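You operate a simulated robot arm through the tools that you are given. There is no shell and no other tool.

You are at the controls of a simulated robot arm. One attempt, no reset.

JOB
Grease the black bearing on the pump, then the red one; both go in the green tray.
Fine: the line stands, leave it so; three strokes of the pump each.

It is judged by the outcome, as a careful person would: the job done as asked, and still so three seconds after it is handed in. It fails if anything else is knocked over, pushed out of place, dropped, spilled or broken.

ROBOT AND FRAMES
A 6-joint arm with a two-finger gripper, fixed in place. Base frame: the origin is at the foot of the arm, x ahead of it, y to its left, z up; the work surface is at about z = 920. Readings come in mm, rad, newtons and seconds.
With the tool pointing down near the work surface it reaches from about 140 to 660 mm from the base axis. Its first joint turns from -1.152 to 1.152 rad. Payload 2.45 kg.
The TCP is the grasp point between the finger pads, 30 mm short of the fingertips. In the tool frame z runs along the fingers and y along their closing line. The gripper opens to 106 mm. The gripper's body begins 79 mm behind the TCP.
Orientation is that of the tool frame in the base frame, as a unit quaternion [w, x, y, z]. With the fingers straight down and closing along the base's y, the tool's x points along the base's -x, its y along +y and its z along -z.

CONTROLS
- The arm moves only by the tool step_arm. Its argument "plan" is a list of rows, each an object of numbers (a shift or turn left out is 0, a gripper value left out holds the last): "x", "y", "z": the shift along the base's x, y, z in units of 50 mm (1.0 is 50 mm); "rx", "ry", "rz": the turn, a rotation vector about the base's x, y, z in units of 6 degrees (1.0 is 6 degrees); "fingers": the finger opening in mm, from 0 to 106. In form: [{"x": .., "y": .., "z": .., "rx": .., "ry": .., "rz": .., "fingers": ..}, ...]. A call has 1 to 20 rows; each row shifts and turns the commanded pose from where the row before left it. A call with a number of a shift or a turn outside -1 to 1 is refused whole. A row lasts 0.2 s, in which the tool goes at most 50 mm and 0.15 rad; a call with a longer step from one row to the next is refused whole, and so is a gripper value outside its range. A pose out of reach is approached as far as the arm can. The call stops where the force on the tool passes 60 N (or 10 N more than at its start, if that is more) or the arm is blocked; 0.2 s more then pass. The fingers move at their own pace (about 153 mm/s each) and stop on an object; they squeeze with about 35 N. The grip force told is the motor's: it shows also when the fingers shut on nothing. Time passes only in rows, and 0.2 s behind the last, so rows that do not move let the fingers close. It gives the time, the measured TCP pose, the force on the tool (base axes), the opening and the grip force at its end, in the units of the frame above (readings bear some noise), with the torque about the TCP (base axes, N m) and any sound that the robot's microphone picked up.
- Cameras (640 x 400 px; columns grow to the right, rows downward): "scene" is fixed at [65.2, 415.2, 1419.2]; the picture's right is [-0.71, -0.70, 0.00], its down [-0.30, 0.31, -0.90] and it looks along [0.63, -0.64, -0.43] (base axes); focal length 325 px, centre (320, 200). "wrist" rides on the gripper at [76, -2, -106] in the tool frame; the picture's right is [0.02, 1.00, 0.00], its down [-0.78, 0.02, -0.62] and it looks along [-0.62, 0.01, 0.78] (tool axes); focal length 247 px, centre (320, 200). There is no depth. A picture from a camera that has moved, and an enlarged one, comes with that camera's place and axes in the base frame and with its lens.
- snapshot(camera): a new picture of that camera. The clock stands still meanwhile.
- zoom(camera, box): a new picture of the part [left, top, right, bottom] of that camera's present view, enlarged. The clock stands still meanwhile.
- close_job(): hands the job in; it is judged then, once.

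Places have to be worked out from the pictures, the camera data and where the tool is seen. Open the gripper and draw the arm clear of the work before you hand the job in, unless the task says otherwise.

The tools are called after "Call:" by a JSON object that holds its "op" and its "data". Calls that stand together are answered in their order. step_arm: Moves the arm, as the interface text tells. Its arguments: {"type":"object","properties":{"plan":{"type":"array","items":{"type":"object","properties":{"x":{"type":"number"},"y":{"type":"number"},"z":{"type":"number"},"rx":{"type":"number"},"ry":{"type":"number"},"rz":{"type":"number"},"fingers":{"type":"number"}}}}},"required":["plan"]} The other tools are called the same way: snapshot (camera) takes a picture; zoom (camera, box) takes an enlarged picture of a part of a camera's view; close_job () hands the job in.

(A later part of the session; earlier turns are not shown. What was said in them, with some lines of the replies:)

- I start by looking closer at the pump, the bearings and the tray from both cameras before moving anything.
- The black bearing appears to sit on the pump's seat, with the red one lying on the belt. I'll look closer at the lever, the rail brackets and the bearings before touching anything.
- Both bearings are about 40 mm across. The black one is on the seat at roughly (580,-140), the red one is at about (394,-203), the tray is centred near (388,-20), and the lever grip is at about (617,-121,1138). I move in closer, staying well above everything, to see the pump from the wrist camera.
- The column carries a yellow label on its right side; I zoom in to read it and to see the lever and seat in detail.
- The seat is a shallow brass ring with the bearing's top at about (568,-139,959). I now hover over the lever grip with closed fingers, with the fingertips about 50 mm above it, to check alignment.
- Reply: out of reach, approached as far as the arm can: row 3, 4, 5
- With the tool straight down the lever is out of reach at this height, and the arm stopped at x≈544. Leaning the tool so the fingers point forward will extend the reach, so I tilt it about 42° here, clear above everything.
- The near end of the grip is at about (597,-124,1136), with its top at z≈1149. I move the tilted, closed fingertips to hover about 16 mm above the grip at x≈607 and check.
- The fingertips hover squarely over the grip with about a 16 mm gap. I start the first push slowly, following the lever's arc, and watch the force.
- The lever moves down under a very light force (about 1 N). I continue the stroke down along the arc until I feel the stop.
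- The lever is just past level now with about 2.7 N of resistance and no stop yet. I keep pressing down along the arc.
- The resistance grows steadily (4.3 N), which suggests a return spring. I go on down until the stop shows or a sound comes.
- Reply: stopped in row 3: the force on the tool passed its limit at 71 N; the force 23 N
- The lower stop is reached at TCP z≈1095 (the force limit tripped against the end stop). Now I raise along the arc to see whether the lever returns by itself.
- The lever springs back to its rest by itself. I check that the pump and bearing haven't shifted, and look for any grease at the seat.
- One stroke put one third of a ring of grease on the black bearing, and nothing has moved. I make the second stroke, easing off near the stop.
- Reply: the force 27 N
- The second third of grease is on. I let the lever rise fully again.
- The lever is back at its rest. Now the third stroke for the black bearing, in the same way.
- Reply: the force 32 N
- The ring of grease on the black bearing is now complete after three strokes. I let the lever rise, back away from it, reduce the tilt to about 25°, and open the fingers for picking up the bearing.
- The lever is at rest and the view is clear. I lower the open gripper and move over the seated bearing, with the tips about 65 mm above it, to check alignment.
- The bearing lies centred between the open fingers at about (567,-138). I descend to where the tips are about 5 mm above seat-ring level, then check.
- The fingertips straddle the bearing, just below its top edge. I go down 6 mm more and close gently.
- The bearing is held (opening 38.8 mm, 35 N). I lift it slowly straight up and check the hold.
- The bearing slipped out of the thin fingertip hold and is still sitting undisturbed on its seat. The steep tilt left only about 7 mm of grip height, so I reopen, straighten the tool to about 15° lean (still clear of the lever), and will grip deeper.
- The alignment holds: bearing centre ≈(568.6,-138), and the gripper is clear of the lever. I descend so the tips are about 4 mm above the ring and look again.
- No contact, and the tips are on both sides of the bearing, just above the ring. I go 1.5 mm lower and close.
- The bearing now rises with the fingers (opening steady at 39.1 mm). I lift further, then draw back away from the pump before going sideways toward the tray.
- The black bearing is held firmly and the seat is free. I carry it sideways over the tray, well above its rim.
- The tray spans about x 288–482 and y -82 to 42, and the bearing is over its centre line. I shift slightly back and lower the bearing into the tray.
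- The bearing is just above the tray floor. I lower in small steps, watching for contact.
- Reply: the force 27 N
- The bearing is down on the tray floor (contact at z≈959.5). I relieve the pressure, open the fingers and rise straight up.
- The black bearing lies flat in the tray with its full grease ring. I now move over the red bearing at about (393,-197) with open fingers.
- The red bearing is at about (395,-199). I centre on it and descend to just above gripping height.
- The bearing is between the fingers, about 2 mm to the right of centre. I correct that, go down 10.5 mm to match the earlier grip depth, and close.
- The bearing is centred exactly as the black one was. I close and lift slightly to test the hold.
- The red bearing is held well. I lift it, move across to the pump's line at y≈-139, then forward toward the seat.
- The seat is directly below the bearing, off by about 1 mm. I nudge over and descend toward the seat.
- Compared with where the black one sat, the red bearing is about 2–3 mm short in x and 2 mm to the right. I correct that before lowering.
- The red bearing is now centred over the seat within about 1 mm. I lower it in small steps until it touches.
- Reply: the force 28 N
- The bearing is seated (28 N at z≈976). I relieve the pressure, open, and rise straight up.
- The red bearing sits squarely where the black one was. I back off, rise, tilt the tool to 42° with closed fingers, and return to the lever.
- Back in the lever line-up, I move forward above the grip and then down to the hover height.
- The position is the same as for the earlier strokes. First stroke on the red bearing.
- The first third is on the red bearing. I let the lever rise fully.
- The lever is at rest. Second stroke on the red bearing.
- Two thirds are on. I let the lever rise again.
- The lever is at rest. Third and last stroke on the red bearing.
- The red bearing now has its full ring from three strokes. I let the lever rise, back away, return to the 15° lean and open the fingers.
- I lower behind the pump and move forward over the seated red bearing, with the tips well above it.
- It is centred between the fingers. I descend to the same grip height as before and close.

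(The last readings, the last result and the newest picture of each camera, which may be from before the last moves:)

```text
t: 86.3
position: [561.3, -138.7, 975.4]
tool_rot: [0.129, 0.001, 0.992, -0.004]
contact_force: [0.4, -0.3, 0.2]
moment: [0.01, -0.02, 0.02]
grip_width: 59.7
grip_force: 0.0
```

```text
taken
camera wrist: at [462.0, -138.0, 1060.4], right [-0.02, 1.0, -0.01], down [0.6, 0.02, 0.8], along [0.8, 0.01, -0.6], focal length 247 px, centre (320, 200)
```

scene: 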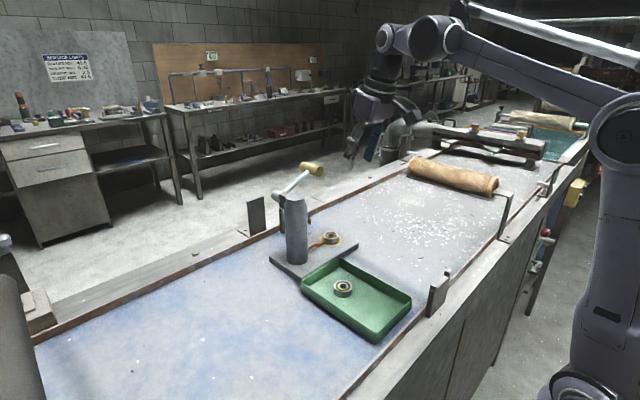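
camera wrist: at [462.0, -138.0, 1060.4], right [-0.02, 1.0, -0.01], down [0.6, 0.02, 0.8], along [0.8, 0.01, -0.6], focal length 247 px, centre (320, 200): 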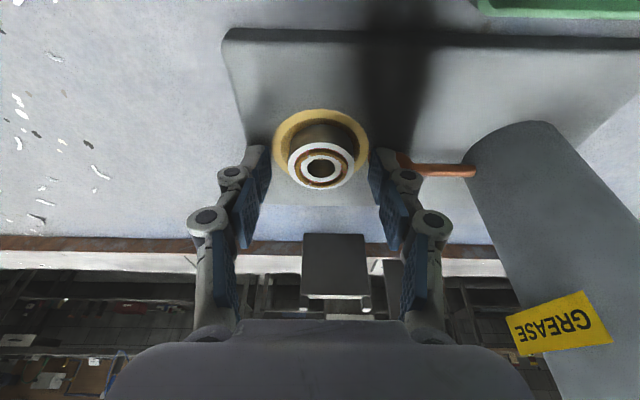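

The view matches the earlier good grip on the black bearing. I close and lift a little to test.

Call:
{"op": "step_arm", "data": {"plan": [{"fingers": 46}, {"fingers": 42}, {"fingers": 20}, {}, {}]}}

Call:
{"op": "step_arm", "data": {"plan": [{"z": 0.04}, {"z": 0.06}, {"z": 0.1}, {}]}}

Call:
{"op": "snapshot", "data": {"camera": "wrist"}}

Call:
{"op": "zoom", "data": {"camera": "scene", "box": [290, 200, 370, 260]}}

```text
t: 87.5
position: [562.4, -137.9, 977.2]
tool_rot: [0.129, 0.001, 0.992, -0.004]
contact_force: [-0.5, 0.8, 2.3]
moment: [-0.05, -0.03, 0.03]
grip_width: 38.9
grip_force: 34.6
```

```text
t: 88.5
position: [563.3, -137.9, 985.7]
tool_rot: [0.129, 0.0, 0.992, -0.003]
contact_force: [-0.5, -0.3, -0.5]
moment: [0.01, 0.02, -0.01]
grip_width: 39.1
grip_force: 35.0
```

```text
taken
camera wrist: at [462.3, -138.5, 1069.8], right [-0.02, 1.0, -0.01], down [0.6, 0.02, 0.8], along [0.8, 0.01, -0.6], focal length 247 px, centre (320, 200)
```

wrist: 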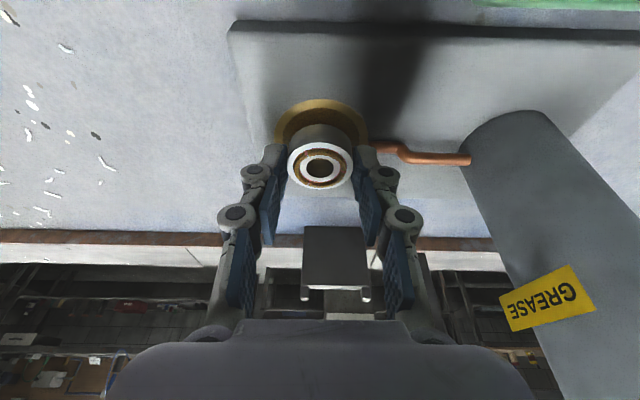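

```text
6.67 times, centred on (330, 230) of scene
camera zoom: at [65.2, 415.2, 1419.2], right [-0.71, -0.7, 0.0], down [-0.3, 0.31, -0.9], along [0.63, -0.64, -0.43], focal length 2166 px, centre (253, 0)
```

zoom: 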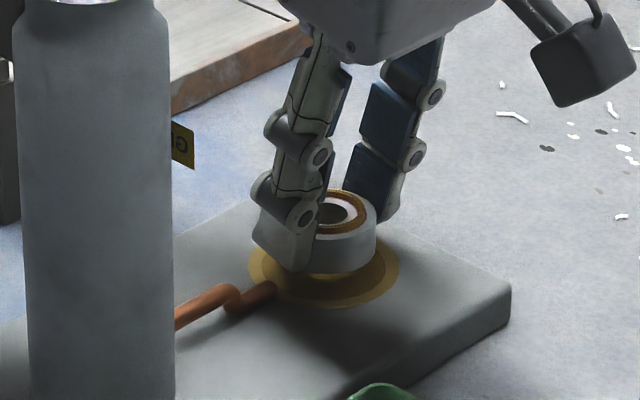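

The red bearing is held and rises with the fingers. I lift on and draw back from the pump.

Call:
{"op": "step_arm", "data": {"plan": [{"z": 0.1}, {"z": 0.2}, {"z": 0.3}, {"z": 0.3}, {"z": 0.2}, {"z": 0.05}, {"x": -0.2}, {"x": -0.4}, {"x": -0.5}, {"x": -0.5}, {"x": -0.5}, {"x": -0.3}, {"x": -0.1}, {}]}}

Call:
{"op": "step_arm", "data": {"plan": [{"x": -0.15, "y": 0.2}, {"x": -0.3, "y": 0.4}, {"x": -0.4, "y": 0.45}, {"x": -0.4, "y": 0.45}, {"x": -0.35, "y": 0.4}, {"x": -0.25, "y": 0.3}, {"x": -0.13, "y": 0.16}, {}]}}

Call:
{"op": "snapshot", "data": {"camera": "wrist"}}

Call:
{"op": "zoom", "data": {"camera": "scene", "box": [260, 180, 460, 350]}}

```text
t: 91.5
position: [438.4, -137.9, 1044.0]
tool_rot: [0.129, 0.0, 0.992, -0.003]
contact_force: [0.3, 0.9, -0.4]
moment: [0.01, -0.01, -0.01]
grip_width: 39.0
grip_force: 35.0
```

```text
t: 93.3
position: [338.7, -19.1, 1043.8]
tool_rot: [0.129, 0.002, 0.992, -0.004]
contact_force: [-0.1, -0.2, -1.2]
moment: [0.01, 0.0, -0.01]
grip_width: 38.9
grip_force: 35.0
```

```text
taken
camera wrist: at [238.9, -20.2, 1127.5], right [-0.02, 1.0, -0.01], down [0.6, 0.02, 0.8], along [0.8, 0.01, -0.6], focal length 247 px, centre (320, 200)
```

wrist: 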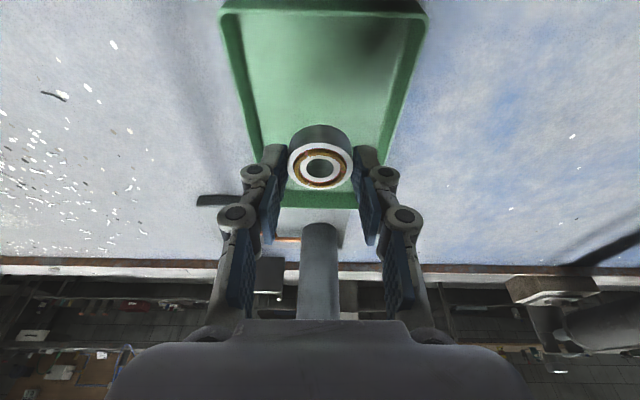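

```text
2.35 times, centred on (360, 265) of scene
camera zoom: at [65.2, 415.2, 1419.2], right [-0.71, -0.7, 0.0], down [-0.3, 0.31, -0.9], along [0.63, -0.64, -0.43], focal length 765 px, centre (226, 47)
```

zoom: 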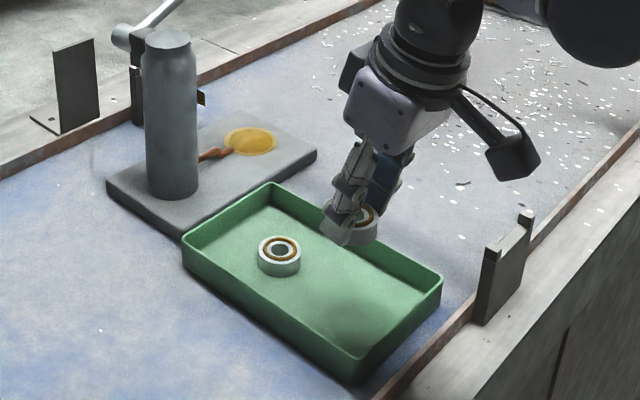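

The red bearing hovers over the near half of the tray, about 75 mm from the black one. I lower it toward the tray floor.

Call:
{"op": "step_arm", "data": {"plan": [{"z": -0.2}, {"z": -0.4}, {"z": -0.4}, {"z": -0.25}, {"z": -0.15}, {"z": -0.1}, {}]}}

Call:
{"op": "step_arm", "data": {"plan": [{"z": -0.04}, {"z": -0.03}, {}]}}

Call:
{"op": "zoom", "data": {"camera": "scene", "box": [300, 220, 440, 340]}}

```text
t: 95.0
position: [340.3, -19.5, 968.7]
tool_rot: [0.129, 0.001, 0.992, -0.004]
contact_force: [0.5, 0.1, -2.2]
moment: [0.0, 0.01, 0.02]
grip_width: 39.3
grip_force: 35.2
```

```text
t: 95.8
position: [340.9, -19.9, 964.5]
tool_rot: [0.129, 0.001, 0.992, -0.003]
contact_force: [0.0, 0.2, -0.4]
moment: [0.0, 0.02, -0.01]
grip_width: 38.9
grip_force: 34.7
```

```text
3.33 times, centred on (370, 280) of scene
camera zoom: at [65.2, 415.2, 1419.2], right [-0.71, -0.7, 0.0], down [-0.3, 0.31, -0.9], along [0.63, -0.64, -0.43], focal length 1083 px, centre (153, -67)
```

zoom: 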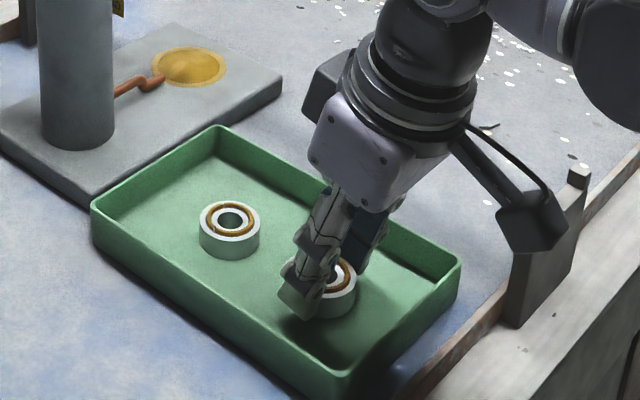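

It is a few millimetres above the tray floor. I continue in small steps until contact.

Call:
{"op": "step_arm", "data": {"plan": [{"z": -0.025}, {"z": -0.02}, {}]}}

Call:
{"op": "step_arm", "data": {"plan": [{"z": -0.02}, {"z": -0.02}, {}]}}

```text
t: 96.5
position: [338.3, -19.5, 964.4]
tool_rot: [0.129, 0.0, 0.992, -0.004]
contact_force: [-0.3, 0.4, -1.7]
moment: [-0.01, 0.0, 0.02]
grip_width: 39.0
grip_force: 35.0
```

```text
t: 97.3
position: [339.3, -20.8, 961.7]
tool_rot: [0.128, 0.0, 0.992, -0.004]
contact_force: [-0.9, -0.4, -0.3]
moment: [0.0, 0.0, 0.02]
grip_width: 39.2
grip_force: 35.1
```

Call:
{"op": "step_arm", "data": {"plan": [{"z": -0.02}, {"z": -0.01}, {}]}}

```text
t: 98.2
position: [340.1, -21.0, 959.8]
tool_rot: [0.13, 0.0, 0.992, -0.003]
contact_force: [-3.6, -0.1, 25.9]
moment: [0.06, -0.03, 0.0]
grip_width: 39.1
grip_force: 35.1
```

The bearing touches the tray floor (26 N at z≈960). I relieve the pressure, open, and rise straight up.

Call:
{"op": "step_arm", "data": {"plan": [{"z": 0.025}, {"fingers": 44}, {"fingers": 56}, {}, {"z": 0.1}, {"z": 0.3}, {"z": 0.5}, {"z": 0.6}, {"z": 0.8}, {"z": 0.8}, {}]}}

Call:
{"op": "snapshot", "data": {"camera": "wrist"}}

Call:
{"op": "zoom", "data": {"camera": "scene", "box": [260, 200, 440, 350]}}

```text
t: 100.5
position: [340.0, -20.2, 1117.3]
tool_rot: [0.128, 0.0, 0.992, -0.003]
contact_force: [-0.8, -0.3, 0.4]
moment: [0.02, 0.01, -0.02]
grip_width: 55.9
grip_force: 0.1
```

```text
taken
camera wrist: at [239.8, -21.0, 1200.5], right [-0.02, 1.0, -0.01], down [0.6, 0.02, 0.8], along [0.8, 0.01, -0.6], focal length 247 px, centre (320, 200)
```

wrist: 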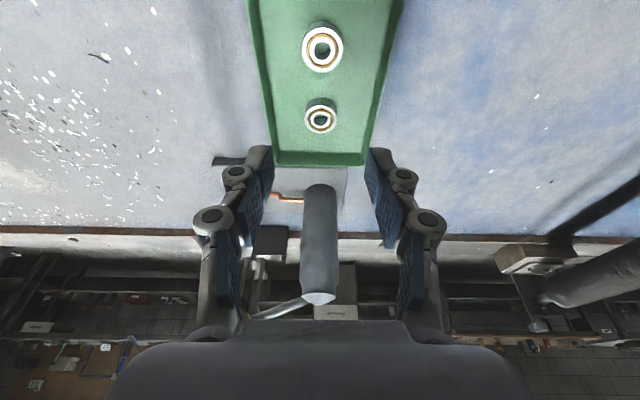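

```text
2.67 times, centred on (350, 275) of scene
camera zoom: at [65.2, 415.2, 1419.2], right [-0.71, -0.7, 0.0], down [-0.3, 0.31, -0.9], along [0.63, -0.64, -0.43], focal length 866 px, centre (240, 0)
```

zoom: 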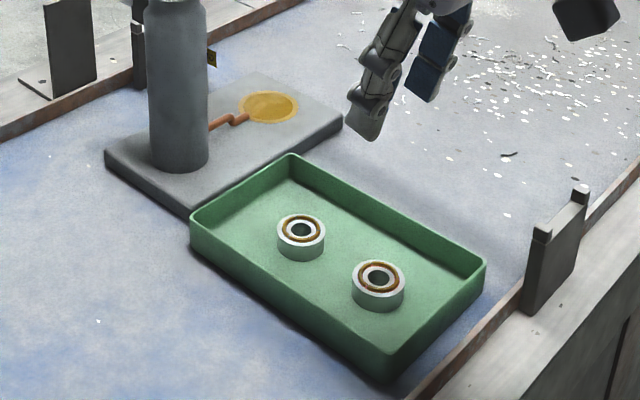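

Both greased bearings lie flat in the tray. I open fully, draw the arm up and back to about its starting pose, and take a last look.

Call:
{"op": "step_arm", "data": {"plan": [{"z": 0.9, "fingers": 106}, {"z": 0.9}, {"z": 0.9, "ry": 0.8}, {"z": 0.9, "ry": 0.8, "y": -0.4}, {"ry": 0.8, "y": -0.4}, {}, {}]}}

Call:
{"op": "snapshot", "data": {"camera": "scene"}}

Call:
{"op": "zoom", "data": {"camera": "scene", "box": [310, 260, 400, 330]}}

Call:
{"op": "snapshot", "data": {"camera": "wrist"}}

```text
t: 102.2
position: [338.7, -60.9, 1296.7]
tool_rot: [0.004, 0.0, 1.0, -0.003]
contact_force: [-0.3, 0.1, -0.6]
moment: [0.02, -0.02, -0.01]
grip_width: 106.3
grip_force: 0.0
```

```text
taken
```

scene: 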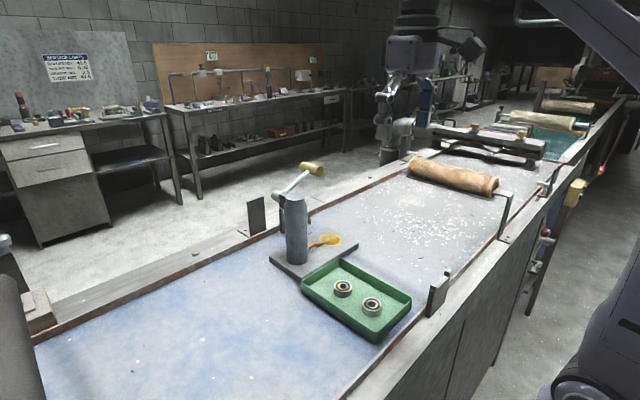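

```text
5.71 times, centred on (355, 295) of scene
camera zoom: at [65.2, 415.2, 1419.2], right [-0.71, -0.7, 0.0], down [-0.3, 0.31, -0.9], along [0.63, -0.64, -0.43], focal length 1857 px, centre (120, -343)
```

zoom: 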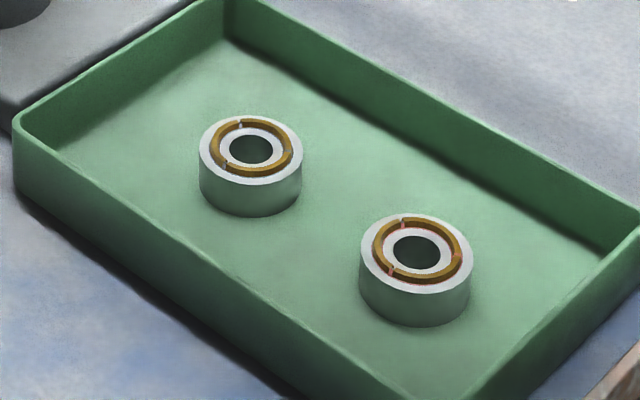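

```text
taken
camera wrist: at [262.6, -61.1, 1403.1], right [-0.02, 1.0, -0.01], down [0.78, 0.02, 0.63], along [0.63, 0.01, -0.78], focal length 247 px, centre (320, 200)
```

wrist: 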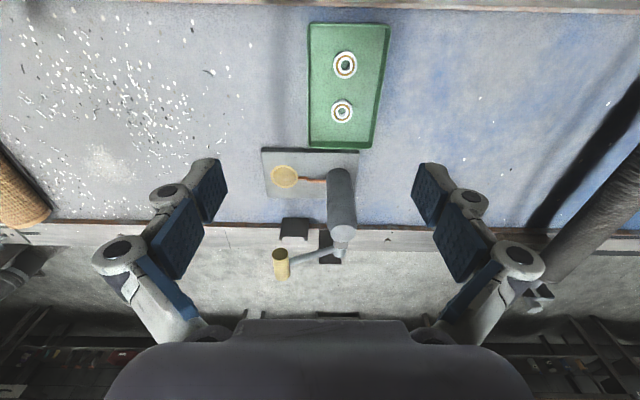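

Both bearings have full three-stroke grease rings and lie flat in the green tray. The pump, lever and tray are where they were, the line is still standing, and the arm is clear with the gripper open. I hand the job in.

Call:
{"op": "close_job", "data": {}}

```text
The job is handed in.
```

The black bearing and then the red one were each greased with three full strokes of the pump. Both now lie flat in the green tray. In the last pictures each carries a complete ring of grease.

- **Slip:** On the first try at lifting the black bearing off the pump, it slipped out of the fingers. It stayed on its seat and I lifted it on the second try.
- **Lever stop:** The first stroke pressed against the lever's lower stop with about 71 N. The pump did not shift, and I eased off near the stop on the other five strokes.
- **Line and surroundings:** I left the line standing. The pump, its lever and the tray look to be where they were at the start.
- **Arm:** The gripper is open and the arm is back near its starting position, clear of the work.
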